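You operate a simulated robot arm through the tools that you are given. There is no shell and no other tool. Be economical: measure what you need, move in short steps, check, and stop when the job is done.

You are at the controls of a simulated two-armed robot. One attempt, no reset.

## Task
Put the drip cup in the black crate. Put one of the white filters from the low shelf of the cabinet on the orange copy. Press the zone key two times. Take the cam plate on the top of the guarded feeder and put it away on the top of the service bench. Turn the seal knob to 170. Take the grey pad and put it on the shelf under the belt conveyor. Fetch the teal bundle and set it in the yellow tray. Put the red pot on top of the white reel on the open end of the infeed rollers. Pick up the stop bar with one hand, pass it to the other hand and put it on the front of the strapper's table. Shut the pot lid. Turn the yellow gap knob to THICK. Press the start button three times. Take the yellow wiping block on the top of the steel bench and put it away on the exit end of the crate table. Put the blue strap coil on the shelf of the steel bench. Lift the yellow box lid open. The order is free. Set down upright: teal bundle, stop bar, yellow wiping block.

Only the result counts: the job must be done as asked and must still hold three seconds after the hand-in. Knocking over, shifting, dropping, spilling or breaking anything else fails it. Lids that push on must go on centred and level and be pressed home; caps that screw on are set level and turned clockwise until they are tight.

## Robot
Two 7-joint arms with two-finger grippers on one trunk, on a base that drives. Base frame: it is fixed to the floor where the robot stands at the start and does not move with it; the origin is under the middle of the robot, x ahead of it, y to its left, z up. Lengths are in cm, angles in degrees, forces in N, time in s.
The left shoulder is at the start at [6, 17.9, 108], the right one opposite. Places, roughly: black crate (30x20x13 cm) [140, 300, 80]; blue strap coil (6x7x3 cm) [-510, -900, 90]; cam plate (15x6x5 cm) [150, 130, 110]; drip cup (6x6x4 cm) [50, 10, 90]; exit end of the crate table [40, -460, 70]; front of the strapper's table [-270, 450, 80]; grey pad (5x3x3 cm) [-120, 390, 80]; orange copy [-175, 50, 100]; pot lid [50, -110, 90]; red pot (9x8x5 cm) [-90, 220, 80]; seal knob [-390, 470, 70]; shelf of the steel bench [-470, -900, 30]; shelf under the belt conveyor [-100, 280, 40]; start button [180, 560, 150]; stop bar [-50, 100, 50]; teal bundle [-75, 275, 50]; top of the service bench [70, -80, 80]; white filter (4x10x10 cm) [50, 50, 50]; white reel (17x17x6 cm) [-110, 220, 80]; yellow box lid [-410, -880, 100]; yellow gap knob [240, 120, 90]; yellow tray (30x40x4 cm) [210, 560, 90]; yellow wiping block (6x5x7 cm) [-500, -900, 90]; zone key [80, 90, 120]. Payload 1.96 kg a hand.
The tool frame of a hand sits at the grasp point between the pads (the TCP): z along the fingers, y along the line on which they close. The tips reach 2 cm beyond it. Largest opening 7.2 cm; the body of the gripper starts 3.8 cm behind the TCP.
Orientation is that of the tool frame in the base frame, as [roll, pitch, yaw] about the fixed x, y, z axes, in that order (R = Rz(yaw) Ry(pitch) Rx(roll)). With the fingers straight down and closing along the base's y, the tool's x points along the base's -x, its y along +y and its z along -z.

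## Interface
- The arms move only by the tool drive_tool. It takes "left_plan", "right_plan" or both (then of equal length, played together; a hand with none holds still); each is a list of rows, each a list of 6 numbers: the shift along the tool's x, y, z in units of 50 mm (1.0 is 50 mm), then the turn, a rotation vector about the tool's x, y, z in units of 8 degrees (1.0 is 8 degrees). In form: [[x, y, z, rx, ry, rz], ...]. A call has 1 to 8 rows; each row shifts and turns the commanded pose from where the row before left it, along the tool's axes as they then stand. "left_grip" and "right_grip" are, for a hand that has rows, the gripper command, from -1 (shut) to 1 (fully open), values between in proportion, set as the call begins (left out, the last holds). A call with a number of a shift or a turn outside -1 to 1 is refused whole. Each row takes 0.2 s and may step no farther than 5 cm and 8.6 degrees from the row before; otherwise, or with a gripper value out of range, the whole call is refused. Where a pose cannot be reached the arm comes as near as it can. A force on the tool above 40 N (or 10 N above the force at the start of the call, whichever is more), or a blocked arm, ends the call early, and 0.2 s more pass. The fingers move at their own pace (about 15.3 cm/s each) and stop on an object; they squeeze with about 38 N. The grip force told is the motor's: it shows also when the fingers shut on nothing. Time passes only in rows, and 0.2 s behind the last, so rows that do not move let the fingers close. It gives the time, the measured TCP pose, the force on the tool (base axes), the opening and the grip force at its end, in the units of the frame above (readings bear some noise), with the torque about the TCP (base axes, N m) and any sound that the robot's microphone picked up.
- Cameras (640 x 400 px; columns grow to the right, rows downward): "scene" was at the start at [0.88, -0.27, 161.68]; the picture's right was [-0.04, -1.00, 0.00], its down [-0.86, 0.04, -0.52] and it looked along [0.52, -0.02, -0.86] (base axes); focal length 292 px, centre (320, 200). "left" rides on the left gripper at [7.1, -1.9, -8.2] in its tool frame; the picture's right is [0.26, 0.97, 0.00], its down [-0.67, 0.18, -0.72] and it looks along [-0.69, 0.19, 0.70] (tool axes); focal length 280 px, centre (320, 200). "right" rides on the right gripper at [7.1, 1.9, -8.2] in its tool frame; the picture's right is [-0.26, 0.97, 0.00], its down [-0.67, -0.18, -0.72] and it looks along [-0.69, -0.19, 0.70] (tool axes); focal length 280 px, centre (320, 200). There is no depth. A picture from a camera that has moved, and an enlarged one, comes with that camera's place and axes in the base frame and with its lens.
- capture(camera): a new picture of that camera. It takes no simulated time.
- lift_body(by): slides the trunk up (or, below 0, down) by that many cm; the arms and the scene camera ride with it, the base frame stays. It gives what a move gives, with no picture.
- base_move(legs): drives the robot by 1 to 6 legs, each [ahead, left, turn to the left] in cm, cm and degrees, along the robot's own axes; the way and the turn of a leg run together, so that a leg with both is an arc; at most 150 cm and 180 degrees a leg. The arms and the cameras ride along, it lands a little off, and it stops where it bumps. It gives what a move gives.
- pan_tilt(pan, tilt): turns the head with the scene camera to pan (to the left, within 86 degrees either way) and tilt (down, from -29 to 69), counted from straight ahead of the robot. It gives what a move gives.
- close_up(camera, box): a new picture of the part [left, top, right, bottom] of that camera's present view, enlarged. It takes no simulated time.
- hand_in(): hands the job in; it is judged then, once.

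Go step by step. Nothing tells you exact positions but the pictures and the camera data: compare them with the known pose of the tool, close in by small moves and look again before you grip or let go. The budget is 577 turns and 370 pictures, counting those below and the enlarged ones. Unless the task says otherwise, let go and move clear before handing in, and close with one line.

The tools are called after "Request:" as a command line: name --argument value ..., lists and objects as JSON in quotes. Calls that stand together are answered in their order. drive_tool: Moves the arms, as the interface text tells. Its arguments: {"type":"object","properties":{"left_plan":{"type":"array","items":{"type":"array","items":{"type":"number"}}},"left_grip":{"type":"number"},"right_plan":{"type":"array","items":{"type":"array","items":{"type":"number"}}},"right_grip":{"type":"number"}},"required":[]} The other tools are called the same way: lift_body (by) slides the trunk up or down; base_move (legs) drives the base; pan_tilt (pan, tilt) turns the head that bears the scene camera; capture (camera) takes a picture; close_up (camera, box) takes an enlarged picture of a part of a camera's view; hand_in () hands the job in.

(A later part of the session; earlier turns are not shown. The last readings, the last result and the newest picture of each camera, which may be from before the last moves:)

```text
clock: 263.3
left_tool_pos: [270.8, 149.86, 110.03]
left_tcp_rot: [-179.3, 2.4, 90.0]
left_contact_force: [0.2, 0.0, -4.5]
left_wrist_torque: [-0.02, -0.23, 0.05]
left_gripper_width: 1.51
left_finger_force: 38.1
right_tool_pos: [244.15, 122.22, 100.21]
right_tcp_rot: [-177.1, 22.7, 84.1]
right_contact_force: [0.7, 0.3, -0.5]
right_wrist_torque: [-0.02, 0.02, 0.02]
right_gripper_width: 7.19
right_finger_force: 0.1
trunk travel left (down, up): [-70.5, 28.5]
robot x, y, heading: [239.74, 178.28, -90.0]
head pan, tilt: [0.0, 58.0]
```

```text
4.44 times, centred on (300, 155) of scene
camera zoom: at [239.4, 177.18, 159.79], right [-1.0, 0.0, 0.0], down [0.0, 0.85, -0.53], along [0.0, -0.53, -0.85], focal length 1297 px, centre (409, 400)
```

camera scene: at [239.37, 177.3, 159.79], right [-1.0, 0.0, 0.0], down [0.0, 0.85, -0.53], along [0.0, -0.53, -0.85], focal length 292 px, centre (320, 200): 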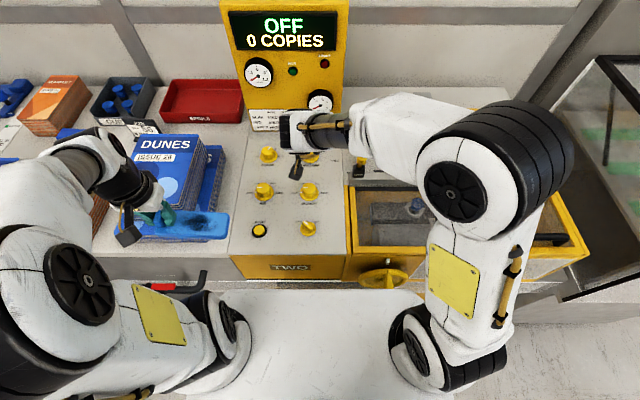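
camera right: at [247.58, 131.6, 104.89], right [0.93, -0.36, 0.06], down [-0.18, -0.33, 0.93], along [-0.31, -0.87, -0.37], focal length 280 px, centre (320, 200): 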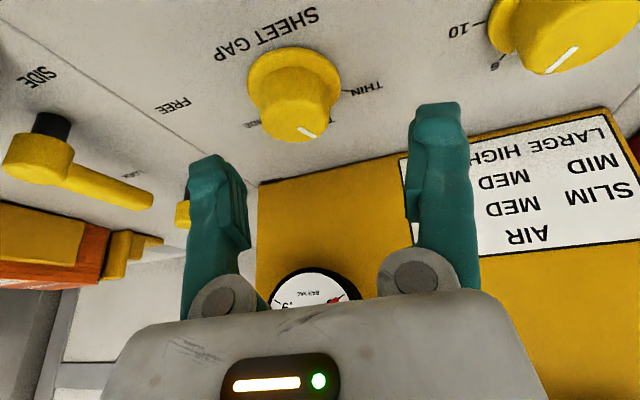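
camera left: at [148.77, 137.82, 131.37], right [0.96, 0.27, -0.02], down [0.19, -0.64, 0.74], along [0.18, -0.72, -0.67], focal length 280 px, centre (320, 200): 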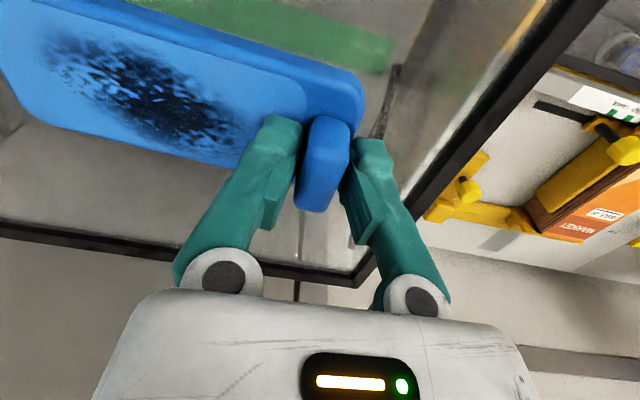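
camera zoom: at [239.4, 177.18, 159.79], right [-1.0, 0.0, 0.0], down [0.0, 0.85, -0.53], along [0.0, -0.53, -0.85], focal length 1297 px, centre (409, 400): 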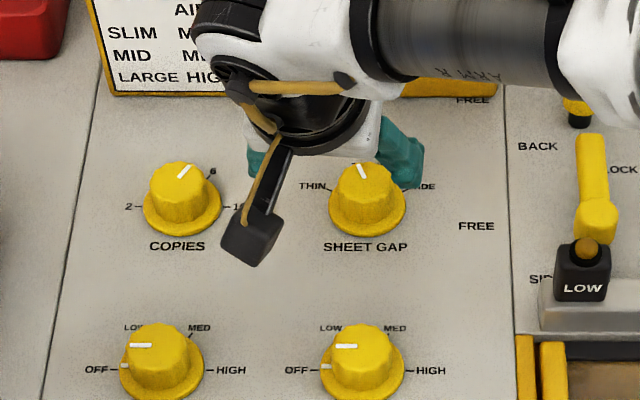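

Pointer is now about 25° short of THICK. Regripping for the rest.

Request:
drive_tool --right_plan '[[-0.2, -0.38, 0.1, 0, 0, 0], [0.15, 0, 0.45, 0, 0, 0], [0.15, 0, 0.45, 0, 0, 0], [0, 0, 0, 0, 0, 0]]'

Request:
drive_tool --right_plan '[[0, 0, 0, 0, 0, 0], [0, 0, 0, 0, 0, 0], [0, 0, 0, 0, 0, 0]]' --right_grip -1

Request:
drive_tool --right_plan '[[0, 0, -0.04, 0.36, 0, 0.9], [0, 0, 0, 0.36, 0, 0.9], [0, 0, 0, 0.36, 0, 0.9], [0, 0, 0, 0.1, 0, 0.25], [0, 0, 0, 0, 0, 0]]'

Request:
close_up --camera "scene" --box '[240, 110, 360, 200]'

```text
clock: 264.3
left_tool_pos: [270.67, 149.87, 110.03]
left_tcp_rot: [-179.4, 2.4, 89.9]
left_contact_force: [-0.5, -0.4, -4.0]
left_wrist_torque: [0.03, -0.2, 0.0]
left_gripper_width: 1.52
left_finger_force: 38.9
right_tool_pos: [241.92, 121.03, 95.48]
right_tcp_rot: [-177.1, 22.6, 84.1]
right_contact_force: [0.3, 0.1, 0.1]
right_wrist_torque: [0.04, 0.02, 0.02]
right_gripper_width: 7.19
right_finger_force: 0.1
trunk travel left (down, up): [-70.5, 28.5]
robot x, y, heading: [239.5, 178.14, -89.7]
head pan, tilt: [0.0, 58.0]
```

```text
clock: 265.1
left_tool_pos: [271.18, 150.21, 110.08]
left_tcp_rot: [-179.2, 2.5, 89.8]
left_contact_force: [0.5, -0.3, -4.8]
left_wrist_torque: [-0.01, -0.18, 0.04]
left_gripper_width: 1.53
left_finger_force: 38.1
right_tool_pos: [242.47, 121.07, 95.71]
right_tcp_rot: [-177.1, 23.0, 84.0]
right_contact_force: [22.6, -4.3, 30.2]
right_wrist_torque: [0.23, -0.75, 0.17]
right_gripper_width: 3.51
right_finger_force: 39.6
trunk travel left (down, up): [-70.5, 28.5]
robot x, y, heading: [239.02, 178.5, -89.8]
head pan, tilt: [0.0, 58.0]
```

```text
clock: 266.3
left_tool_pos: [270.82, 149.79, 109.94]
left_tcp_rot: [-179.5, 2.3, 90.0]
left_contact_force: [-1.6, 0.0, -3.7]
left_wrist_torque: [-0.01, -0.23, 0.02]
left_gripper_width: 1.56
left_finger_force: 38.0
right_tool_pos: [242.8, 120.85, 95.77]
right_tcp_rot: [-178.7, 23.4, 58.5]
right_contact_force: [18.7, -4.2, 0.3]
right_wrist_torque: [-0.9, -0.12, 0.1]
right_gripper_width: 3.5
right_finger_force: 39.7
trunk travel left (down, up): [-70.5, 28.5]
robot x, y, heading: [239.56, 177.88, -89.7]
head pan, tilt: [0.0, 58.0]
stopped in row 5 (right hand): the force on the tool passed its limit at 48 N (the readings are from after the stop); the commanded pose is now the measured one
```

```text
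4.44 times, centred on (300, 155) of scene
camera zoom: at [239.49, 176.98, 159.72], right [-1.0, -0.01, 0.0], down [-0.01, 0.85, -0.53], along [0.0, -0.53, -0.85], focal length 1297 px, centre (409, 400)
```

zoom: 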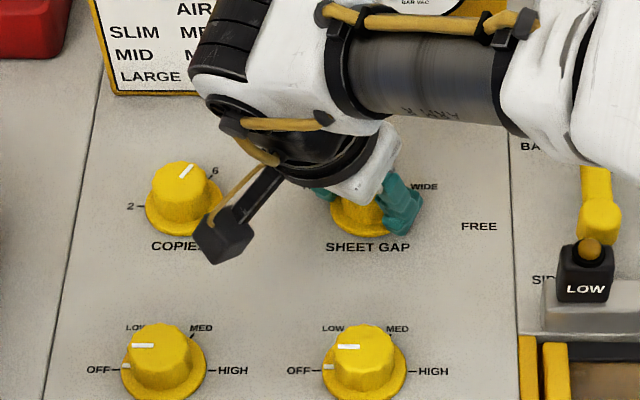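

Turned another 25°. Releasing and rising to check.

Request:
drive_tool --right_plan '[[0, 0, 0, 0, 0, 0], [0, 0, 0, 0, 0, 0], [0, 0, -0.5, 0, 0, 0], [0, 0, -0.6, 0, 0, 0], [0, -0.5, -0.5, -0.36, 0, -0.9], [0, -0.5, -0.5, -0.36, 0, -0.9], [0, 0, 0, -0.3, 0, -0.8]]' --right_grip 1

Request:
close_up --camera "scene" --box '[270, 130, 350, 190]'

Request:
capture --camera "right"

```text
clock: 267.9
left_tool_pos: [270.77, 149.84, 110.02]
left_tcp_rot: [-179.4, 2.5, 89.9]
left_contact_force: [-0.3, -0.8, -3.9]
left_wrist_torque: [-0.03, -0.21, -0.01]
left_gripper_width: 1.56
left_finger_force: 38.3
right_tool_pos: [240.44, 126.8, 105.49]
right_tcp_rot: [-177.5, 22.9, 81.1]
right_contact_force: [0.4, 0.4, -0.8]
right_wrist_torque: [-0.01, 0.03, 0.02]
right_gripper_width: 7.2
right_finger_force: 0.1
trunk travel left (down, up): [-70.5, 28.5]
robot x, y, heading: [239.62, 177.9, -89.6]
head pan, tilt: [0.0, 58.0]
```

```text
6.67 times, centred on (310, 160) of scene
camera zoom: at [239.44, 177.06, 159.78], right [-1.0, -0.01, 0.0], down [0.0, 0.85, -0.53], along [0.0, -0.53, -0.85], focal length 1946 px, centre (387, 467)
```

zoom: 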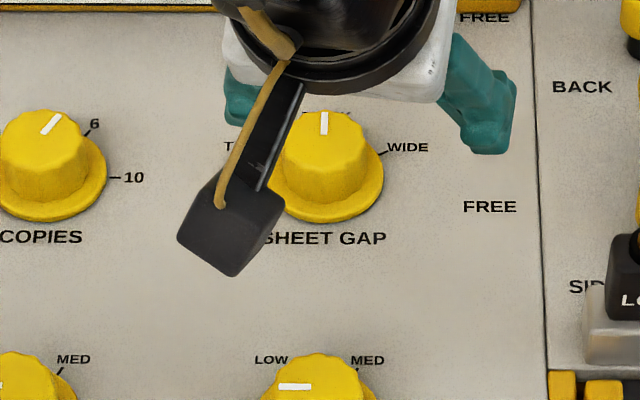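

```text
232 pictures are left
camera right: at [244.18, 136.05, 110.21], right [0.91, -0.4, 0.06], down [-0.2, -0.31, 0.93], along [-0.35, -0.86, -0.37], focal length 280 px, centre (320, 200)
```

right: 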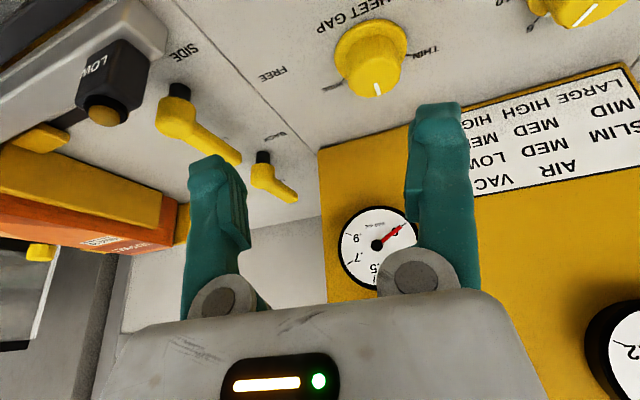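

SHEET GAP now points exactly at THICK. Next I'll go to the ZONE key: back out, raise, and drive round in front of the panel.

Request:
base_move --legs '[[-47, 0, 0]]'

Request:
lift_body --by 22

Request:
base_move --legs '[[0, -150, 0], [0, -20, 20]]'

Request:
drive_tool --right_plan '[[0.3, -0.3, 0, 0, -1, 0], [0.3, -0.3, 0, 0, -1, 0], [0, 0, 0, 0, -1, 0], [0, 0, 0, 0, -1, 0], [0, 0, 0, 0, -1, 0], [0, 0, 0, 0, -1, 0], [0, 0, 0, 0, -1, 0]]' --right_grip -1

Request:
pan_tilt --pan 0 --tilt 35

Request:
capture --camera "scene"

```text
clock: 270.7
left_tool_pos: [270.67, 197.02, 110.02]
left_tcp_rot: [-179.4, 2.4, 89.8]
left_contact_force: [-0.9, 0.0, -4.4]
left_wrist_torque: [0.01, -0.21, 0.03]
left_gripper_width: 1.55
left_finger_force: 37.8
right_tool_pos: [240.08, 174.14, 105.68]
right_tcp_rot: [-177.6, 22.9, 80.9]
right_contact_force: [0.3, 0.6, 0.0]
right_wrist_torque: [0.01, -0.01, 0.03]
right_gripper_width: 7.2
right_finger_force: 0.1
trunk travel left (down, up): [-70.5, 28.5]
robot x, y, heading: [238.88, 225.44, -90.0]
head pan, tilt: [0.0, 58.0]
```

```text
clock: 273.0
left_tool_pos: [270.62, 197.07, 131.95]
left_tcp_rot: [-179.4, 2.4, 89.9]
left_contact_force: [-0.2, -0.1, -4.8]
left_wrist_torque: [-0.04, -0.21, 0.0]
left_gripper_width: 1.54
left_finger_force: 38.2
right_tool_pos: [240.08, 174.06, 127.59]
right_tcp_rot: [-177.6, 22.9, 80.9]
right_contact_force: [-0.6, -0.5, -0.1]
right_wrist_torque: [0.01, -0.01, -0.01]
right_gripper_width: 7.23
right_finger_force: 0.0
trunk travel left (down, up): [-92.5, 6.5]
robot x, y, heading: [239.36, 225.57, -89.6]
head pan, tilt: [0.0, 58.0]
```

```text
clock: 281.7
left_tool_pos: [108.9, 204.32, 131.84]
left_tcp_rot: [-179.3, 2.4, 110.3]
left_contact_force: [0.5, 0.4, -4.7]
left_wrist_torque: [0.01, -0.17, -0.03]
left_gripper_width: 1.57
left_finger_force: 37.8
right_tool_pos: [88.34, 172.26, 127.65]
right_tcp_rot: [-177.5, 22.9, 101.5]
right_contact_force: [0.6, 0.5, 0.1]
right_wrist_torque: [0.01, -0.01, 0.04]
right_gripper_width: 7.2
right_finger_force: 0.1
trunk travel left (down, up): [-92.5, 6.5]
robot x, y, heading: [68.98, 219.37, -69.4]
head pan, tilt: [0.0, 58.0]
```

```text
clock: 283.3
left_tool_pos: [108.6, 204.31, 131.98]
left_tcp_rot: [-179.5, 2.3, 110.4]
left_contact_force: [1.1, -0.3, -3.9]
left_wrist_torque: [0.01, -0.19, 0.02]
left_gripper_width: 1.55
left_finger_force: 38.2
right_tool_pos: [84.76, 174.24, 126.28]
right_tcp_rot: [-168.7, 79.0, 111.5]
right_contact_force: [0.3, 0.0, 0.5]
right_wrist_torque: [0.0, 0.02, -0.01]
right_gripper_width: 0.0
right_finger_force: 29.4
trunk travel left (down, up): [-92.5, 6.5]
robot x, y, heading: [69.16, 219.76, -69.4]
head pan, tilt: [0.0, 58.0]
```

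```text
clock: 284.1
left_tool_pos: [108.58, 204.31, 132.15]
left_tcp_rot: [-179.4, 2.4, 110.3]
left_contact_force: [-0.1, 0.2, -4.5]
left_wrist_torque: [0.03, -0.23, -0.03]
left_gripper_width: 1.56
left_finger_force: 37.5
right_tool_pos: [84.56, 174.27, 126.32]
right_tcp_rot: [-168.7, 78.7, 111.3]
right_contact_force: [0.1, 0.1, 0.2]
right_wrist_torque: [-0.01, 0.0, -0.01]
right_gripper_width: 0.0
right_finger_force: 29.7
trunk travel left (down, up): [-92.5, 6.5]
robot x, y, heading: [69.13, 219.7, -69.2]
head pan, tilt: [0.0, 35.0]
```

```text
231 pictures are left
camera scene: at [70.35, 217.17, 184.97], right [-0.94, -0.35, 0.0], down [-0.2, 0.54, -0.82], along [0.29, -0.77, -0.57], focal length 292 px, centre (320, 200)
```

scene: 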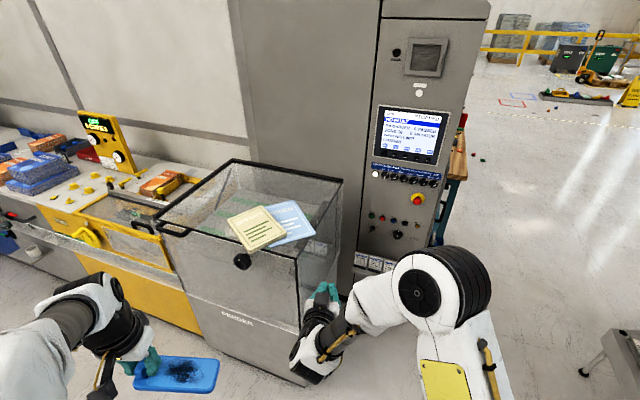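

The hand points at the panel. Driving in toward the key, leaving 10 cm.

Request:
base_move --legs '[[60, -28, 0]]'

Request:
capture --camera "scene"

Request:
capture --camera "right"

```text
clock: 287.8
left_tool_pos: [103.15, 138.44, 131.99]
left_tcp_rot: [-179.5, 2.5, 109.5]
left_contact_force: [-0.2, 0.2, -5.1]
left_wrist_torque: [0.04, -0.2, 0.0]
left_gripper_width: 1.55
left_finger_force: 38.0
right_tool_pos: [78.68, 108.67, 126.38]
right_tcp_rot: [-168.5, 78.8, 110.7]
right_contact_force: [-0.3, 0.3, -0.6]
right_wrist_torque: [0.02, -0.02, -0.04]
right_gripper_width: 0.0
right_finger_force: 29.1
trunk travel left (down, up): [-92.5, 6.5]
robot x, y, heading: [64.0, 154.25, -70.2]
head pan, tilt: [0.0, 35.0]
```

```text
230 pictures are left
camera scene: at [65.04, 151.86, 184.98], right [-0.94, -0.34, 0.0], down [-0.2, 0.54, -0.82], along [0.28, -0.77, -0.57], focal length 292 px, centre (320, 200)
```

scene: 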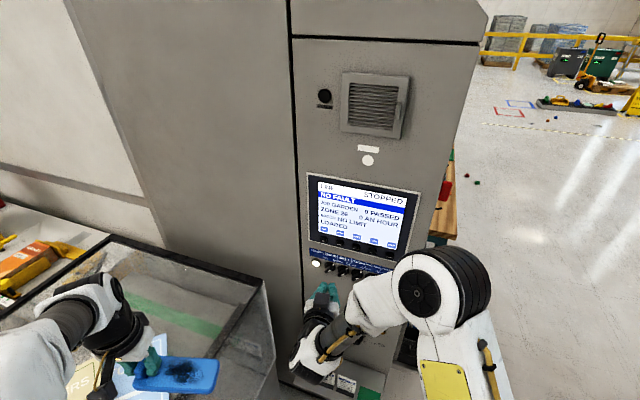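

```text
229 pictures are left
camera right: at [78.89, 118.23, 120.89], right [0.97, 0.11, 0.22], down [-0.25, 0.54, 0.81], along [-0.03, -0.83, 0.55], focal length 280 px, centre (320, 200)
```

right: 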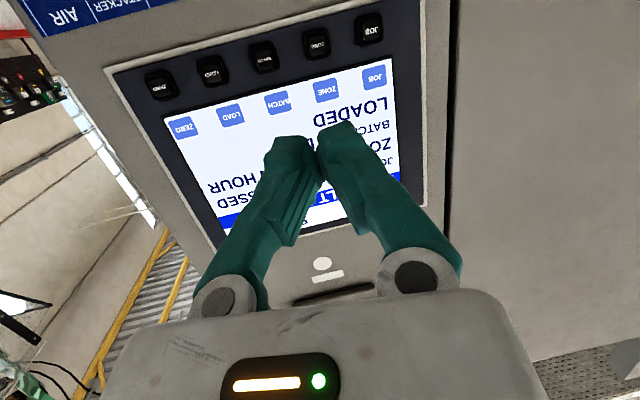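

ZONE key confirmed at about [81.3, 90, 123.4]. Advancing the closed fingertips to within 3 cm.

Request:
drive_tool --right_plan '[[-0.02, -0.01, 0.7, 0, 0, 0], [-0.02, -0.01, 0.7, 0, 0, 0], [-0.03, -0.01, 0.7, 0, 0, 0], [-0.03, -0.01, 0.7, 0, 0, 0], [0, 0, 0, 0, 0, 0]]'

Request:
capture --camera "right"

Request:
close_up --camera "scene" --box '[290, 170, 440, 300]'

```text
clock: 289.0
left_tool_pos: [103.13, 138.49, 132.03]
left_tcp_rot: [-179.4, 2.5, 109.4]
left_contact_force: [0.1, 0.3, -4.1]
left_wrist_torque: [0.05, -0.21, 0.01]
left_gripper_width: 1.56
left_finger_force: 38.4
right_tool_pos: [80.74, 95.06, 124.02]
right_tcp_rot: [-168.7, 78.6, 110.8]
right_contact_force: [-0.3, 0.3, -0.1]
right_wrist_torque: [0.01, -0.01, 0.0]
right_gripper_width: 0.02
right_finger_force: 29.5
trunk travel left (down, up): [-92.5, 6.5]
robot x, y, heading: [63.89, 154.39, -70.3]
head pan, tilt: [0.0, 35.0]
```

```text
228 pictures are left
camera right: at [80.91, 104.51, 118.47], right [0.97, 0.11, 0.22], down [-0.25, 0.54, 0.81], along [-0.03, -0.83, 0.55], focal length 280 px, centre (320, 200)
```

right: 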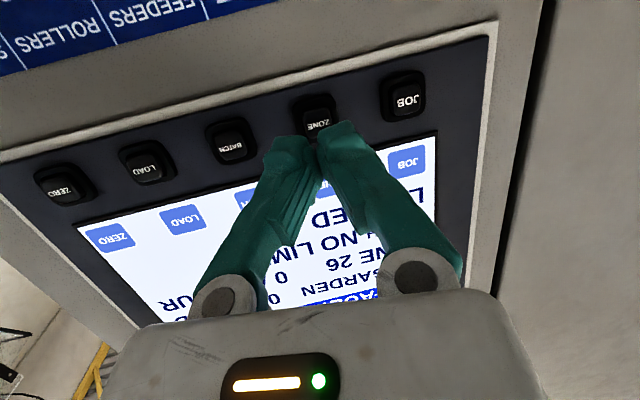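

```text
3.08 times, centred on (365, 235) of scene
camera zoom: at [65.02, 151.78, 184.98], right [-0.94, -0.34, 0.0], down [-0.2, 0.54, -0.82], along [0.28, -0.77, -0.57], focal length 898 px, centre (182, 92)
```

zoom: 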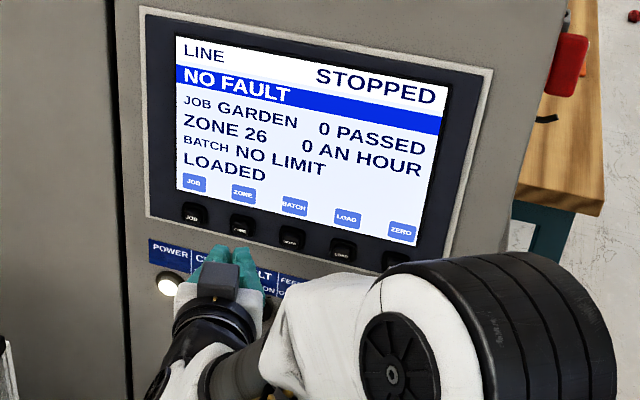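

Aligned with ZONE. Pressing forward gently.

Request:
drive_tool --right_plan '[[0, 0, 0.3, 0, 0, 0], [0, 0, 0.2, 0, 0, 0], [0, 0, 0.1, 0, 0, 0], [0, 0, 0.08, 0, 0, 0]]'

Request:
close_up --camera "scene" --box '[290, 170, 440, 300]'

```text
clock: 290.0
left_tool_pos: [103.15, 138.37, 132.04]
left_tcp_rot: [-179.5, 2.5, 109.4]
left_contact_force: [-0.7, 0.1, -4.6]
left_wrist_torque: [0.08, -0.18, 0.03]
left_gripper_width: 1.54
left_finger_force: 38.1
right_tool_pos: [81.3, 91.65, 123.53]
right_tcp_rot: [-168.7, 78.7, 110.6]
right_contact_force: [0.5, -0.6, -0.4]
right_wrist_torque: [0.02, 0.02, 0.01]
right_gripper_width: 0.0
right_finger_force: 29.6
trunk travel left (down, up): [-92.5, 6.5]
robot x, y, heading: [64.02, 154.13, -70.1]
head pan, tilt: [0.0, 35.0]
```

```text
3.08 times, centred on (365, 235) of scene
camera zoom: at [65.06, 151.66, 184.98], right [-0.94, -0.34, 0.0], down [-0.2, 0.54, -0.82], along [0.28, -0.77, -0.57], focal length 898 px, centre (182, 92)
```

zoom: 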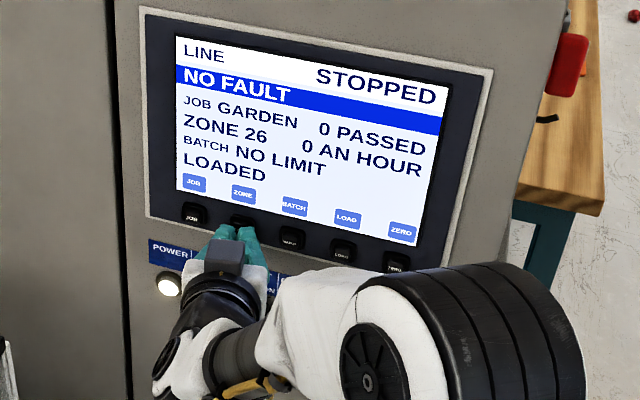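

Request:
drive_tool --right_plan '[[0, 0, 0.08, 0, 0, 0], [0, 0, 0.08, 0, 0, 0], [0, 0, 0, 0, 0, 0]]'

Request:
close_up --camera "scene" --box '[290, 170, 440, 300]'

```text
clock: 290.8
left_tool_pos: [103.19, 138.47, 132.08]
left_tcp_rot: [-179.4, 2.5, 109.5]
left_contact_force: [0.1, -0.3, -4.2]
left_wrist_torque: [0.06, -0.19, 0.0]
left_gripper_width: 1.55
left_finger_force: 38.1
right_tool_pos: [81.25, 90.95, 123.37]
right_tcp_rot: [-168.7, 78.7, 110.7]
right_contact_force: [-0.3, 4.3, 0.2]
right_wrist_torque: [-0.01, 0.0, -0.03]
right_gripper_width: 0.0
right_finger_force: 29.9
trunk travel left (down, up): [-92.5, 6.5]
robot x, y, heading: [63.87, 154.57, -70.4]
head pan, tilt: [0.0, 35.0]
heard: click
```

```text
3.08 times, centred on (365, 235) of scene
camera zoom: at [65.01, 151.89, 184.98], right [-0.94, -0.34, 0.0], down [-0.2, 0.54, -0.82], along [0.28, -0.77, -0.57], focal length 898 px, centre (182, 92)
```

zoom: 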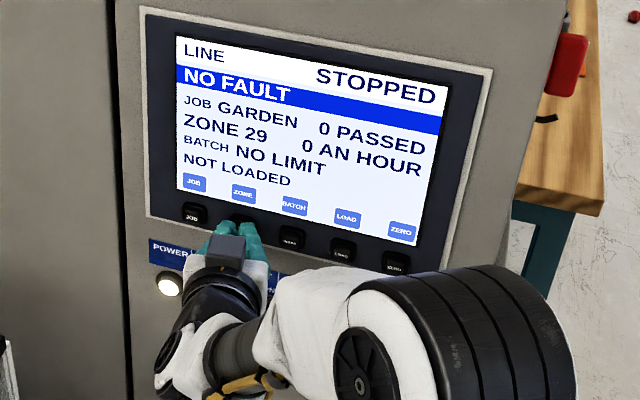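

A click, ZONE 26→29. Releasing and pressing the second time.

Request:
drive_tool --right_plan '[[0, 0, -0.3, 0, 0, 0], [0, 0, 0, 0, 0, 0], [0, 0, 0.15, 0, 0, 0], [0, 0, 0.15, 0, 0, 0], [0, 0, 0, 0, 0, 0]]'

Request:
close_up --camera "scene" --box '[290, 170, 440, 300]'

```text
clock: 292.0
left_tool_pos: [103.06, 138.53, 132.05]
left_tcp_rot: [-179.3, 2.5, 109.4]
left_contact_force: [0.1, 0.4, -3.7]
left_wrist_torque: [0.08, -0.2, -0.01]
left_gripper_width: 1.53
left_finger_force: 38.2
right_tool_pos: [81.48, 91.2, 123.5]
right_tcp_rot: [-168.7, 78.8, 110.7]
right_contact_force: [-1.5, 7.1, 0.4]
right_wrist_torque: [-0.05, 0.05, -0.03]
right_gripper_width: 0.02
right_finger_force: 29.5
trunk travel left (down, up): [-92.5, 6.5]
robot x, y, heading: [63.69, 154.26, -70.2]
head pan, tilt: [0.0, 35.0]
heard: click
```

```text
3.08 times, centred on (365, 235) of scene
camera zoom: at [65.0, 151.94, 184.99], right [-0.94, -0.34, 0.0], down [-0.2, 0.54, -0.82], along [0.28, -0.77, -0.57], focal length 898 px, centre (182, 92)
```

zoom: 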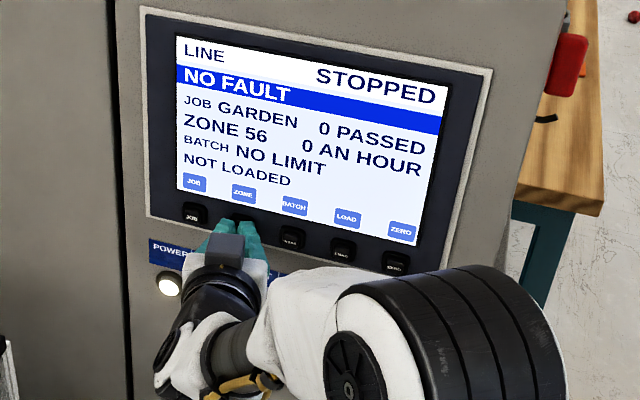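

Zone pressed twice (26→29→56). Now I'll take the cam plate to the service bench.

Request:
drive_tool --right_plan '[[0, 0, -0.8, 0, 0, 0], [0, 0, -0.8, 0, 0, 0], [0, 0, -0.8, 0, 0, 0], [0, 0, 0, 0, 1, 0], [0, 0, 0, 0, 1, 0], [0, 0, 0, 0, 1, 0], [0, 0, 0, 0, 1, 0], [0, 0, 0, 0, 1, 0]]'

Request:
base_move --legs '[[-38, 0, 0], [0, 0, -20], [0, -45, 0], [110, 0, 0], [110, 0, 0]]'

Request:
pan_tilt --pan 70 --tilt 50

Request:
capture --camera "scene"

```text
clock: 293.8
left_tool_pos: [103.0, 138.21, 132.07]
left_tcp_rot: [-179.4, 2.5, 109.4]
left_contact_force: [-0.3, -0.3, -4.8]
left_wrist_torque: [0.05, -0.2, -0.01]
left_gripper_width: 1.52
left_finger_force: 37.9
right_tool_pos: [79.49, 102.42, 125.63]
right_tcp_rot: [-177.4, 38.9, 101.1]
right_contact_force: [-0.4, -0.1, -0.7]
right_wrist_torque: [-0.01, 0.01, -0.01]
right_gripper_width: 0.01
right_finger_force: 29.8
trunk travel left (down, up): [-92.5, 6.5]
robot x, y, heading: [64.01, 154.4, -70.0]
head pan, tilt: [0.0, 35.0]
```

```text
clock: 310.1
left_tool_pos: [31.63, -58.78, 132.08]
left_tcp_rot: [-179.4, 2.3, 88.8]
left_contact_force: [0.1, 0.9, -4.6]
left_wrist_torque: [-0.04, -0.2, 0.0]
left_gripper_width: 1.56
left_finger_force: 37.8
right_tool_pos: [-3.15, -83.89, 125.9]
right_tcp_rot: [-177.2, 38.9, 80.6]
right_contact_force: [-0.2, 0.0, -0.4]
right_wrist_torque: [0.0, 0.0, 0.03]
right_gripper_width: 0.03
right_finger_force: 29.8
trunk travel left (down, up): [-92.5, 6.5]
robot x, y, heading: [0.97, -29.98, -90.9]
head pan, tilt: [0.0, 35.0]
```

```text
clock: 311.5
left_tool_pos: [31.7, -58.9, 132.02]
left_tcp_rot: [-179.5, 2.5, 88.8]
left_contact_force: [-0.1, 0.4, -4.7]
left_wrist_torque: [-0.03, -0.2, -0.01]
left_gripper_width: 1.55
left_finger_force: 37.4
right_tool_pos: [-3.16, -84.06, 125.65]
right_tcp_rot: [-177.0, 38.8, 80.6]
right_contact_force: [0.4, 0.3, 0.0]
right_wrist_torque: [0.01, -0.03, 0.0]
right_gripper_width: 0.0
right_finger_force: 29.5
trunk travel left (down, up): [-92.5, 6.5]
robot x, y, heading: [0.56, -30.23, -91.0]
head pan, tilt: [70.0, 50.0]
```

```text
223 pictures are left
camera scene: at [8.08, -26.85, 182.81], right [-0.36, -0.93, 0.0], down [-0.72, 0.27, -0.64], along [0.6, -0.23, -0.77], focal length 292 px, centre (320, 200)
```

scene: 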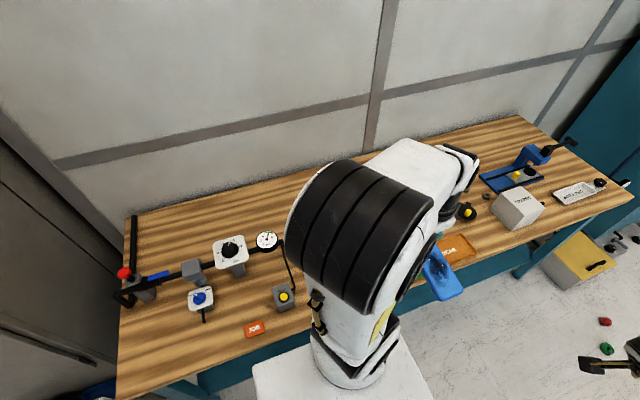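

Moving further along the bench and turning to face it.

Request:
base_move --legs '[[38, -12, 0], [0, 0, 91]]'

Request:
pan_tilt --pan 0 --tilt 50

Request:
capture --camera "scene"

```text
clock: 317.8
left_tool_pos: [16.64, -37.38, 132.01]
left_tcp_rot: [-179.4, 2.3, 178.9]
left_contact_force: [-0.4, 0.0, -4.5]
left_wrist_torque: [0.25, 0.01, -0.01]
left_gripper_width: 1.53
left_finger_force: 38.1
right_tool_pos: [41.81, -72.1, 125.72]
right_tcp_rot: [-177.2, 38.9, 170.8]
right_contact_force: [-0.6, -0.5, 1.3]
right_wrist_torque: [-0.02, -0.01, -0.01]
right_gripper_width: 0.03
right_finger_force: 29.3
trunk travel left (down, up): [-92.5, 6.5]
robot x, y, heading: [-12.46, -68.2, -0.7]
head pan, tilt: [70.0, 50.0]
```

```text
clock: 319.2
left_tool_pos: [16.52, -37.24, 131.93]
left_tcp_rot: [-179.4, 2.4, 178.9]
left_contact_force: [-0.1, 0.5, -4.8]
left_wrist_torque: [0.2, 0.03, 0.0]
left_gripper_width: 1.56
left_finger_force: 38.0
right_tool_pos: [41.86, -72.06, 125.63]
right_tcp_rot: [-177.2, 38.9, 170.8]
right_contact_force: [-0.1, 0.2, 0.5]
right_wrist_torque: [0.0, 0.01, 0.02]
right_gripper_width: 0.01
right_finger_force: 29.9
trunk travel left (down, up): [-92.5, 6.5]
robot x, y, heading: [-12.39, -68.5, -0.7]
head pan, tilt: [0.0, 50.0]
```

```text
222 pictures are left
camera scene: at [-10.32, -68.39, 182.8], right [-0.01, -1.0, 0.0], down [-0.77, 0.01, -0.64], along [0.64, -0.01, -0.77], focal length 292 px, centre (320, 200)
```

scene: 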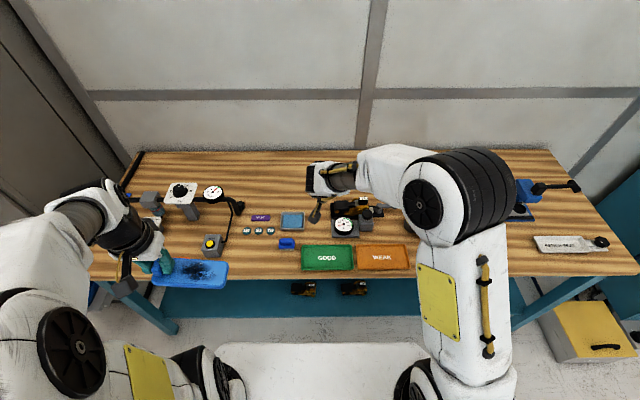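

A free patch exists on the bench's front around [43, -43]. I'll position the base and bring the left hand over it.

Request:
base_move --legs '[[13, 17, 0.7]]'

Request:
drive_tool --left_plan '[[-0.6, -0.7, 0, 0, 0, 0], [-0.6, -0.7, 0, 0, 0, 0], [-0.6, -0.7, 0, 0, 0, 0], [-0.6, -0.7, 0, 0, 0, 0]]' --right_plan '[[0.5, -0.6, -0.3, 0, 0, 0], [0.5, -0.6, -0.3, 0, 0, 0], [0, 0, 0, 0, 0, 0], [0, 0, 0, 0, 0, 0]]'

Request:
lift_body --by -18

Request:
capture --camera "scene"

Request:
capture --camera "left"

```text
clock: 320.9
left_tool_pos: [29.36, -20.42, 132.22]
left_tcp_rot: [-179.5, 2.6, 179.5]
left_contact_force: [-1.3, 0.5, -4.8]
left_wrist_torque: [0.2, 0.0, 0.01]
left_gripper_width: 1.55
left_finger_force: 37.6
right_tool_pos: [55.14, -54.95, 125.77]
right_tcp_rot: [-177.3, 39.0, 171.3]
right_contact_force: [-0.9, -1.0, -0.3]
right_wrist_torque: [0.0, 0.03, 0.03]
right_gripper_width: 0.01
right_finger_force: 29.6
trunk travel left (down, up): [-92.5, 6.5]
robot x, y, heading: [0.83, -51.46, -0.2]
head pan, tilt: [0.0, 50.0]
```

```text
clock: 321.9
left_tool_pos: [41.73, -34.45, 131.97]
left_tcp_rot: [-179.5, 2.5, 179.5]
left_contact_force: [-0.4, 0.0, -4.4]
left_wrist_torque: [0.24, 0.03, 0.04]
left_gripper_width: 1.55
left_finger_force: 38.1
left hand out of reach, approached as far as the arm can: row 4
right_tool_pos: [48.59, -59.63, 125.12]
right_tcp_rot: [-177.3, 38.8, 171.4]
right_contact_force: [0.0, -0.5, 0.4]
right_wrist_torque: [0.02, 0.01, 0.0]
right_gripper_width: 0.0
right_finger_force: 29.4
trunk travel left (down, up): [-92.5, 6.5]
robot x, y, heading: [1.22, -51.34, -0.3]
head pan, tilt: [0.0, 50.0]
```

```text
clock: 323.9
left_tool_pos: [41.44, -34.37, 114.14]
left_tcp_rot: [-179.4, 2.6, 179.5]
left_contact_force: [-0.5, -0.4, -3.5]
left_wrist_torque: [0.2, -0.01, -0.01]
left_gripper_width: 1.56
left_finger_force: 38.2
right_tool_pos: [48.42, -59.57, 107.17]
right_tcp_rot: [-177.2, 38.9, 171.3]
right_contact_force: [0.7, -0.1, -0.4]
right_wrist_torque: [0.0, -0.03, 0.0]
right_gripper_width: 0.0
right_finger_force: 30.1
trunk travel left (down, up): [-74.5, 24.5]
robot x, y, heading: [1.36, -51.67, -0.3]
head pan, tilt: [0.0, 50.0]
```

```text
221 pictures are left
camera scene: at [2.94, -51.53, 164.81], right [0.0, -1.0, 0.0], down [-0.77, 0.0, -0.64], along [0.64, 0.0, -0.77], focal length 292 px, centre (320, 200)
```

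scene: 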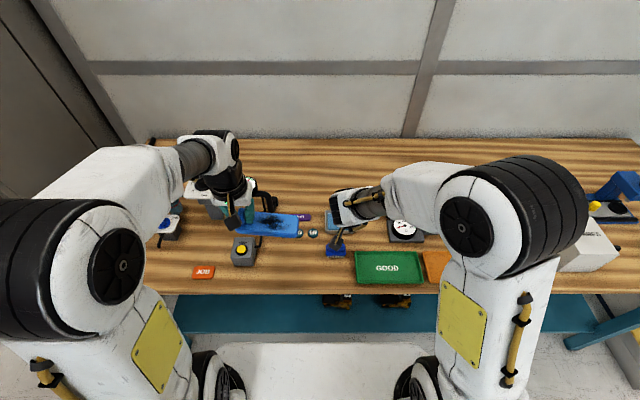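

```text
220 pictures are left
camera left: at [33.92, -36.03, 121.87], right [-0.25, 0.97, -0.02], down [0.64, 0.18, 0.74], along [0.72, 0.17, -0.67], focal length 280 px, centre (320, 200)
```

left: 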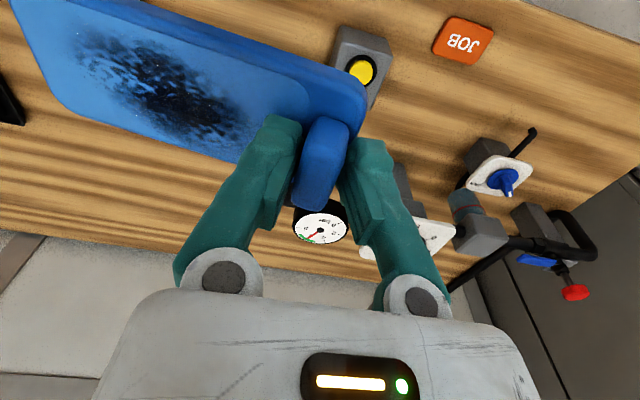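

Shifting right 3 cm and lowering the left arm toward the bench.

Request:
drive_tool --left_plan '[[0, -0.6, 0, 0, 0, 0], [0, 0, 0.9, 0, 0, 0], [0, 0, 0.9, 0, 0, 0], [0, 0, 0.9, 0, 0, 0], [0, 0, 0.9, 0, 0, 0], [0, 0, 0.6, 0, 0, 0], [0, 0, 0, 0, 0, 0]]'

Request:
capture --camera "left"

Request:
close_up --camera "scene" --box '[200, 190, 380, 300]'

```text
clock: 325.5
left_tool_pos: [42.43, -37.5, 93.24]
left_tcp_rot: [-179.4, 2.6, 179.6]
left_contact_force: [-0.5, -1.0, -4.5]
left_wrist_torque: [0.21, -0.04, 0.0]
left_gripper_width: 1.52
left_finger_force: 37.5
right_tool_pos: [48.39, -59.63, 107.17]
right_tcp_rot: [-177.2, 39.0, 171.3]
right_contact_force: [-0.2, 0.2, 0.0]
right_wrist_torque: [-0.02, 0.0, 0.03]
right_gripper_width: 0.0
right_finger_force: 30.1
trunk travel left (down, up): [-74.5, 24.5]
robot x, y, heading: [1.14, -51.54, -0.3]
head pan, tilt: [0.0, 50.0]
```

```text
219 pictures are left
camera left: at [34.88, -39.22, 100.98], right [-0.25, 0.97, -0.02], down [0.64, 0.18, 0.74], along [0.72, 0.17, -0.67], focal length 280 px, centre (320, 200)
```

left: 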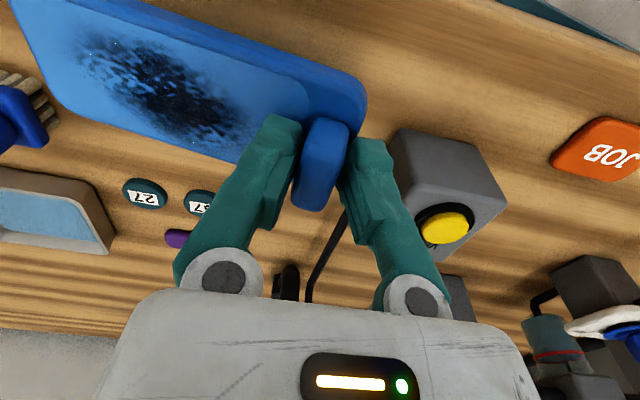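

```text
3.56 times, centred on (290, 245) of scene
camera zoom: at [2.9, -51.54, 164.81], right [0.0, -1.0, 0.0], down [-0.77, 0.0, -0.64], along [0.64, 0.0, -0.77], focal length 1038 px, centre (427, 40)
```

zoom: 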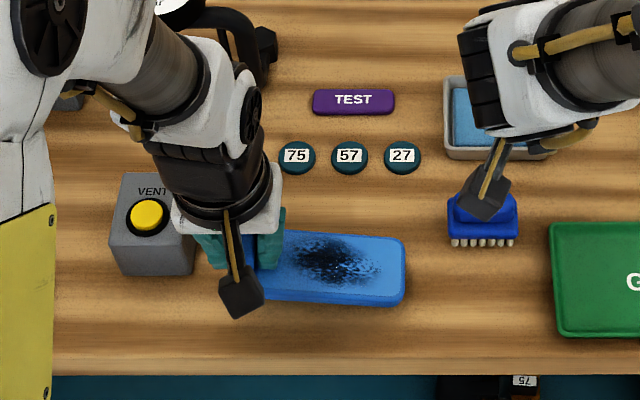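

Clear all round. Shift 1 cm right and lower to touch.

Request:
drive_tool --left_plan '[[0, -0.2, 0.2, 0, 0, 0], [0, 0, 0.2, 0, 0, 0], [0, 0, 0.15, 0, 0, 0], [0, 0, 0.1, 0, 0, 0], [0, 0, 0.1, 0, 0, 0], [0, 0, 0.1, 0, 0, 0], [0, 0, 0, 0, 0, 0]]'

Request:
close_up --camera "scene" --box '[200, 190, 380, 300]'

```text
clock: 327.1
left_tool_pos: [42.67, -38.46, 89.03]
left_tcp_rot: [-179.4, 2.7, 179.4]
left_contact_force: [0.1, 0.5, -3.2]
left_wrist_torque: [0.01, 0.07, 0.0]
left_gripper_width: 1.52
left_finger_force: 37.8
right_tool_pos: [48.37, -59.67, 107.12]
right_tcp_rot: [-177.2, 38.9, 171.3]
right_contact_force: [0.0, -0.7, -0.4]
right_wrist_torque: [0.0, -0.03, -0.01]
right_gripper_width: 0.0
right_finger_force: 29.7
trunk travel left (down, up): [-74.5, 24.5]
robot x, y, heading: [1.06, -51.43, -0.2]
head pan, tilt: [0.0, 50.0]
```

```text
3.56 times, centred on (290, 245) of scene
camera zoom: at [2.94, -51.54, 164.8], right [0.0, -1.0, 0.0], down [-0.77, 0.0, -0.64], along [0.64, 0.0, -0.77], focal length 1038 px, centre (427, 40)
```

zoom: 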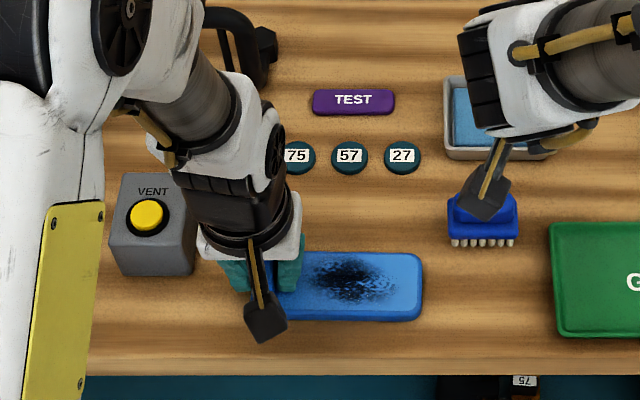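

Just touching. Slightly more, then release with a small opening and rise.

Request:
drive_tool --left_plan '[[0, 0, 0.05, 0, 0, 0], [0, 0, 0.04, 0, 0, 0], [0, 0, 0, 0, 0, 0]]'

Request:
drive_tool --left_plan '[[0, 0, 0, 0, 0, 0], [0, 0, 0, 0, 0, 0], [0, 0, -0.4, 0, 0, 0], [0, 0, -0.6, 0, 0, 0], [0, 0, -0.8, 0, 0, 0], [0, 0, -0.8, 0, 0, 0]]' --left_grip -0.2

Request:
capture --camera "scene"

```text
clock: 327.9
left_tool_pos: [42.7, -38.6, 88.81]
left_tcp_rot: [-179.3, 2.9, 179.6]
left_contact_force: [3.0, 4.6, 22.0]
left_wrist_torque: [0.1, 0.56, -0.02]
left_gripper_width: 1.5
left_finger_force: 38.0
right_tool_pos: [48.26, -59.65, 107.31]
right_tcp_rot: [-177.3, 39.0, 171.4]
right_contact_force: [-0.2, 0.4, -0.9]
right_wrist_torque: [0.0, -0.06, 0.0]
right_gripper_width: 0.02
right_finger_force: 29.2
trunk travel left (down, up): [-74.5, 24.5]
robot x, y, heading: [1.56, -51.71, -0.4]
head pan, tilt: [0.0, 50.0]
```

```text
clock: 329.3
left_tool_pos: [42.08, -38.29, 101.59]
left_tcp_rot: [-179.4, 2.7, 179.5]
left_contact_force: [0.1, -0.2, -0.2]
left_wrist_torque: [-0.02, -0.01, 0.0]
left_gripper_width: 2.88
left_finger_force: 0.0
right_tool_pos: [48.35, -59.71, 107.28]
right_tcp_rot: [-177.2, 39.0, 171.3]
right_contact_force: [-0.4, 0.3, 0.4]
right_wrist_torque: [-0.01, 0.01, 0.0]
right_gripper_width: 0.02
right_finger_force: 29.5
trunk travel left (down, up): [-74.5, 24.5]
robot x, y, heading: [1.18, -51.58, -0.2]
head pan, tilt: [0.0, 50.0]
```

```text
216 pictures are left
camera scene: at [2.78, -51.57, 164.8], right [0.0, -1.0, 0.0], down [-0.77, 0.0, -0.64], along [0.64, 0.0, -0.77], focal length 292 px, centre (320, 200)
```

scene: 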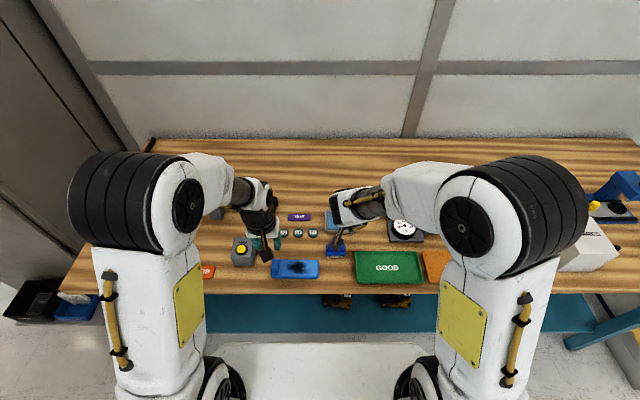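

Cam plate is on the bench. Now the pot lid further right; raising hands and sliding along.

Request:
lift_body --by 15

Request:
base_move --legs '[[-10, -45, 0]]'

Request:
pan_tilt --pan -10 --tilt 50

Request:
capture --camera "scene"

```text
clock: 331.1
left_tool_pos: [42.06, -38.46, 116.52]
left_tcp_rot: [-179.5, 2.6, 179.5]
left_contact_force: [0.4, -0.8, 0.1]
left_wrist_torque: [-0.01, 0.01, -0.03]
left_gripper_width: 2.87
left_finger_force: 0.0
right_tool_pos: [48.32, -59.56, 122.15]
right_tcp_rot: [-177.2, 38.9, 171.3]
right_contact_force: [0.4, -0.9, -0.1]
right_wrist_torque: [0.0, 0.05, 0.02]
right_gripper_width: 0.01
right_finger_force: 29.9
trunk travel left (down, up): [-89.5, 9.5]
robot x, y, heading: [0.66, -51.61, -0.2]
head pan, tilt: [0.0, 50.0]
```

```text
clock: 333.8
left_tool_pos: [31.98, -83.32, 116.46]
left_tcp_rot: [-179.5, 2.7, 179.7]
left_contact_force: [0.4, 1.3, 0.4]
left_wrist_torque: [0.01, 0.01, -0.01]
left_gripper_width: 2.9
left_finger_force: 0.1
right_tool_pos: [38.28, -104.45, 122.12]
right_tcp_rot: [-177.2, 38.9, 171.6]
right_contact_force: [0.2, 0.1, 0.3]
right_wrist_torque: [-0.03, -0.02, 0.03]
right_gripper_width: 0.0
right_finger_force: 29.8
trunk travel left (down, up): [-89.5, 9.5]
robot x, y, heading: [-8.9, -96.53, -0.2]
head pan, tilt: [0.0, 50.0]
```

```text
clock: 334.6
left_tool_pos: [31.82, -83.32, 116.43]
left_tcp_rot: [-179.5, 2.7, 179.7]
left_contact_force: [0.2, 0.3, 0.0]
left_wrist_torque: [-0.02, 0.0, 0.01]
left_gripper_width: 2.88
left_finger_force: 0.0
right_tool_pos: [38.22, -104.44, 122.26]
right_tcp_rot: [-177.3, 38.9, 171.3]
right_contact_force: [-0.4, -0.5, -1.1]
right_wrist_torque: [0.04, -0.01, 0.0]
right_gripper_width: 0.0
right_finger_force: 29.2
trunk travel left (down, up): [-89.5, 9.5]
robot x, y, heading: [-9.02, -96.64, 0.0]
head pan, tilt: [-10.0, 50.0]
```

```text
215 pictures are left
camera scene: at [-7.35, -98.02, 179.81], right [-0.17, -0.98, 0.0], down [-0.75, 0.13, -0.64], along [0.63, -0.11, -0.77], focal length 292 px, centre (320, 200)
```

scene: 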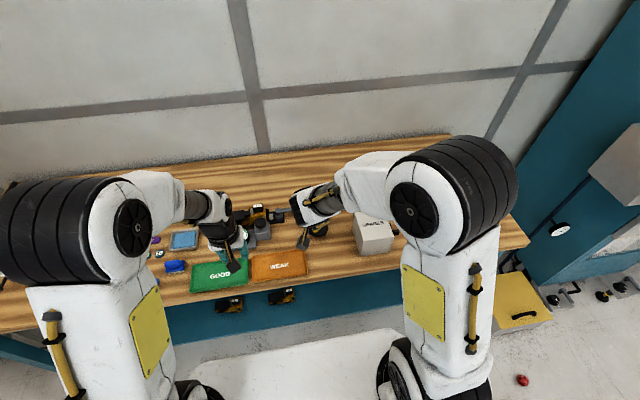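

Request:
drive_tool --right_plan '[[0.3, -0.9, -0.3, 0, 0, 0], [0.3, -0.9, -0.3, 0, 0, 0], [0, -0.9, 0, 0, 0, 0]]'

Request:
close_up --camera "scene" --box '[240, 180, 420, 295]'

Request:
capture --camera "left"

```text
clock: 335.4
left_tool_pos: [31.98, -83.36, 116.66]
left_tcp_rot: [-179.5, 2.6, 179.7]
left_contact_force: [0.2, 0.3, 0.1]
left_wrist_torque: [0.03, -0.02, 0.01]
left_gripper_width: 2.87
left_finger_force: 0.0
right_tool_pos: [32.03, -116.97, 122.95]
right_tcp_rot: [-177.3, 38.7, 171.4]
right_contact_force: [0.6, 0.4, -0.3]
right_wrist_torque: [0.05, 0.0, 0.01]
right_gripper_width: 0.0
right_finger_force: 29.8
right hand out of reach, approached as far as the arm can: row 3
trunk travel left (down, up): [-89.5, 9.5]
robot x, y, heading: [-9.21, -96.85, -0.2]
head pan, tilt: [-10.0, 50.0]
```

```text
3.48 times, centred on (330, 238) of scene
camera zoom: at [-7.23, -98.06, 179.8], right [-0.17, -0.98, 0.0], down [-0.75, 0.13, -0.64], along [0.63, -0.11, -0.77], focal length 1015 px, centre (285, 70)
```

zoom: 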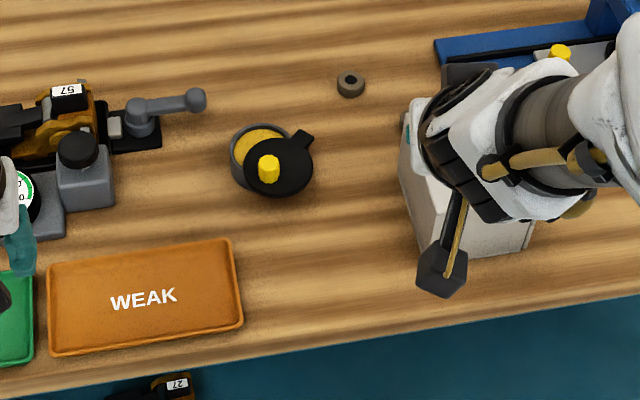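

```text
213 pictures are left
camera left: at [24.43, -85.15, 124.25], right [-0.26, 0.97, -0.02], down [0.64, 0.19, 0.74], along [0.72, 0.18, -0.67], focal length 280 px, centre (320, 200)
```

left: 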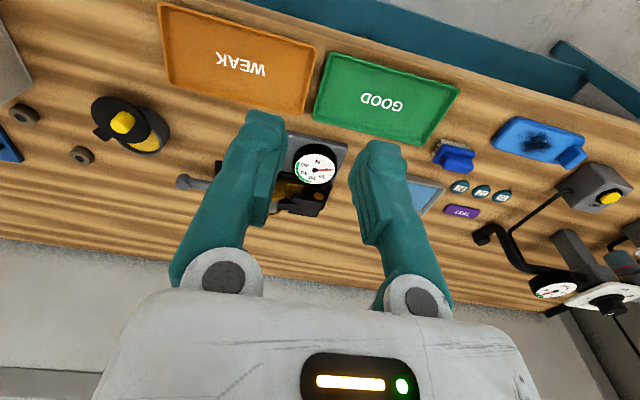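

A small grease pot with a black swivel lid (yellow knob) stands at about [56, -106]. I'll straighten the right hand and move closer to see the hinge.

Request:
drive_tool --right_plan '[[0, 0.2, 0, 0, 1, 0], [0, 0.2, 0, 0, 1, 0], [0, 0.2, 0, 0, 1, 0], [0, 0.2, 0, 0, 1, 0], [0, 0, 0, 0, 0.85, 0]]' --right_grip -0.2

Request:
base_move --legs '[[15, 0, 0]]'

Request:
lift_body --by -12

Request:
capture --camera "right"

Request:
close_up --camera "scene" --box '[270, 180, 390, 260]'

```text
clock: 336.6
left_tool_pos: [32.0, -83.34, 116.53]
left_tcp_rot: [-179.4, 2.6, 179.7]
left_contact_force: [-0.8, 0.7, 0.2]
left_wrist_torque: [0.03, -0.01, 0.0]
left_gripper_width: 2.89
left_finger_force: 0.1
right_tool_pos: [32.81, -115.05, 123.01]
right_tcp_rot: [-175.9, 9.7, 169.0]
right_contact_force: [0.0, -0.2, 0.7]
right_wrist_torque: [0.02, -0.01, -0.04]
right_gripper_width: 2.89
right_finger_force: 0.1
right hand out of reach, approached as far as the arm can: row 1, 2
trunk travel left (down, up): [-89.5, 9.5]
robot x, y, heading: [-8.95, -96.95, 0.1]
head pan, tilt: [-10.0, 50.0]
```

```text
clock: 337.9
left_tool_pos: [46.93, -83.24, 116.69]
left_tcp_rot: [-179.5, 2.8, 179.8]
left_contact_force: [0.0, -0.3, 0.0]
left_wrist_torque: [0.01, -0.03, 0.0]
left_gripper_width: 2.9
left_finger_force: 0.1
right_tool_pos: [47.81, -114.95, 123.08]
right_tcp_rot: [-175.7, 10.0, 168.9]
right_contact_force: [-0.3, -0.1, -0.3]
right_wrist_torque: [-0.04, -0.02, 0.01]
right_gripper_width: 2.9
right_finger_force: 0.0
trunk travel left (down, up): [-89.5, 9.5]
robot x, y, heading: [6.42, -97.11, 0.1]
head pan, tilt: [-10.0, 50.0]
```

```text
clock: 339.4
left_tool_pos: [47.19, -83.4, 104.49]
left_tcp_rot: [-179.5, 2.6, 179.7]
left_contact_force: [0.5, 1.0, 0.0]
left_wrist_torque: [-0.01, -0.01, 0.02]
left_gripper_width: 2.88
left_finger_force: 0.1
right_tool_pos: [48.11, -114.99, 111.02]
right_tcp_rot: [-175.8, 9.8, 168.9]
right_contact_force: [0.3, 0.0, 0.2]
right_wrist_torque: [0.01, 0.01, -0.01]
right_gripper_width: 2.88
right_finger_force: 0.1
trunk travel left (down, up): [-77.5, 21.5]
robot x, y, heading: [6.34, -96.7, 0.2]
head pan, tilt: [-10.0, 50.0]
```

```text
212 pictures are left
camera right: at [40.37, -110.84, 117.62], right [0.45, 0.89, -0.02], down [0.51, -0.23, 0.83], along [0.74, -0.39, -0.56], focal length 280 px, centre (320, 200)
```

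right: 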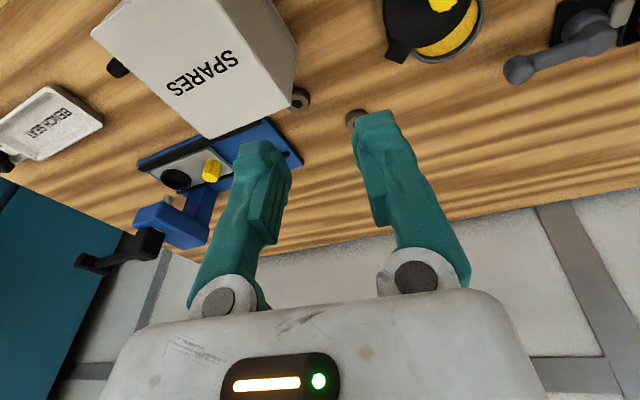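

```text
5.00 times, centred on (330, 220) of scene
camera zoom: at [7.89, -97.95, 167.81], right [-0.17, -0.98, 0.0], down [-0.75, 0.13, -0.64], along [0.63, -0.11, -0.77], focal length 1460 px, centre (270, 100)
```

zoom: 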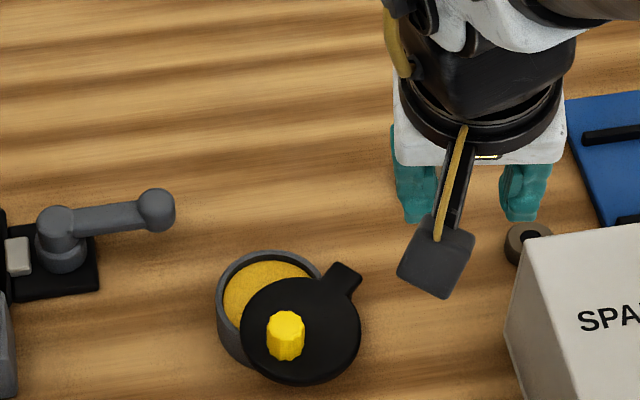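

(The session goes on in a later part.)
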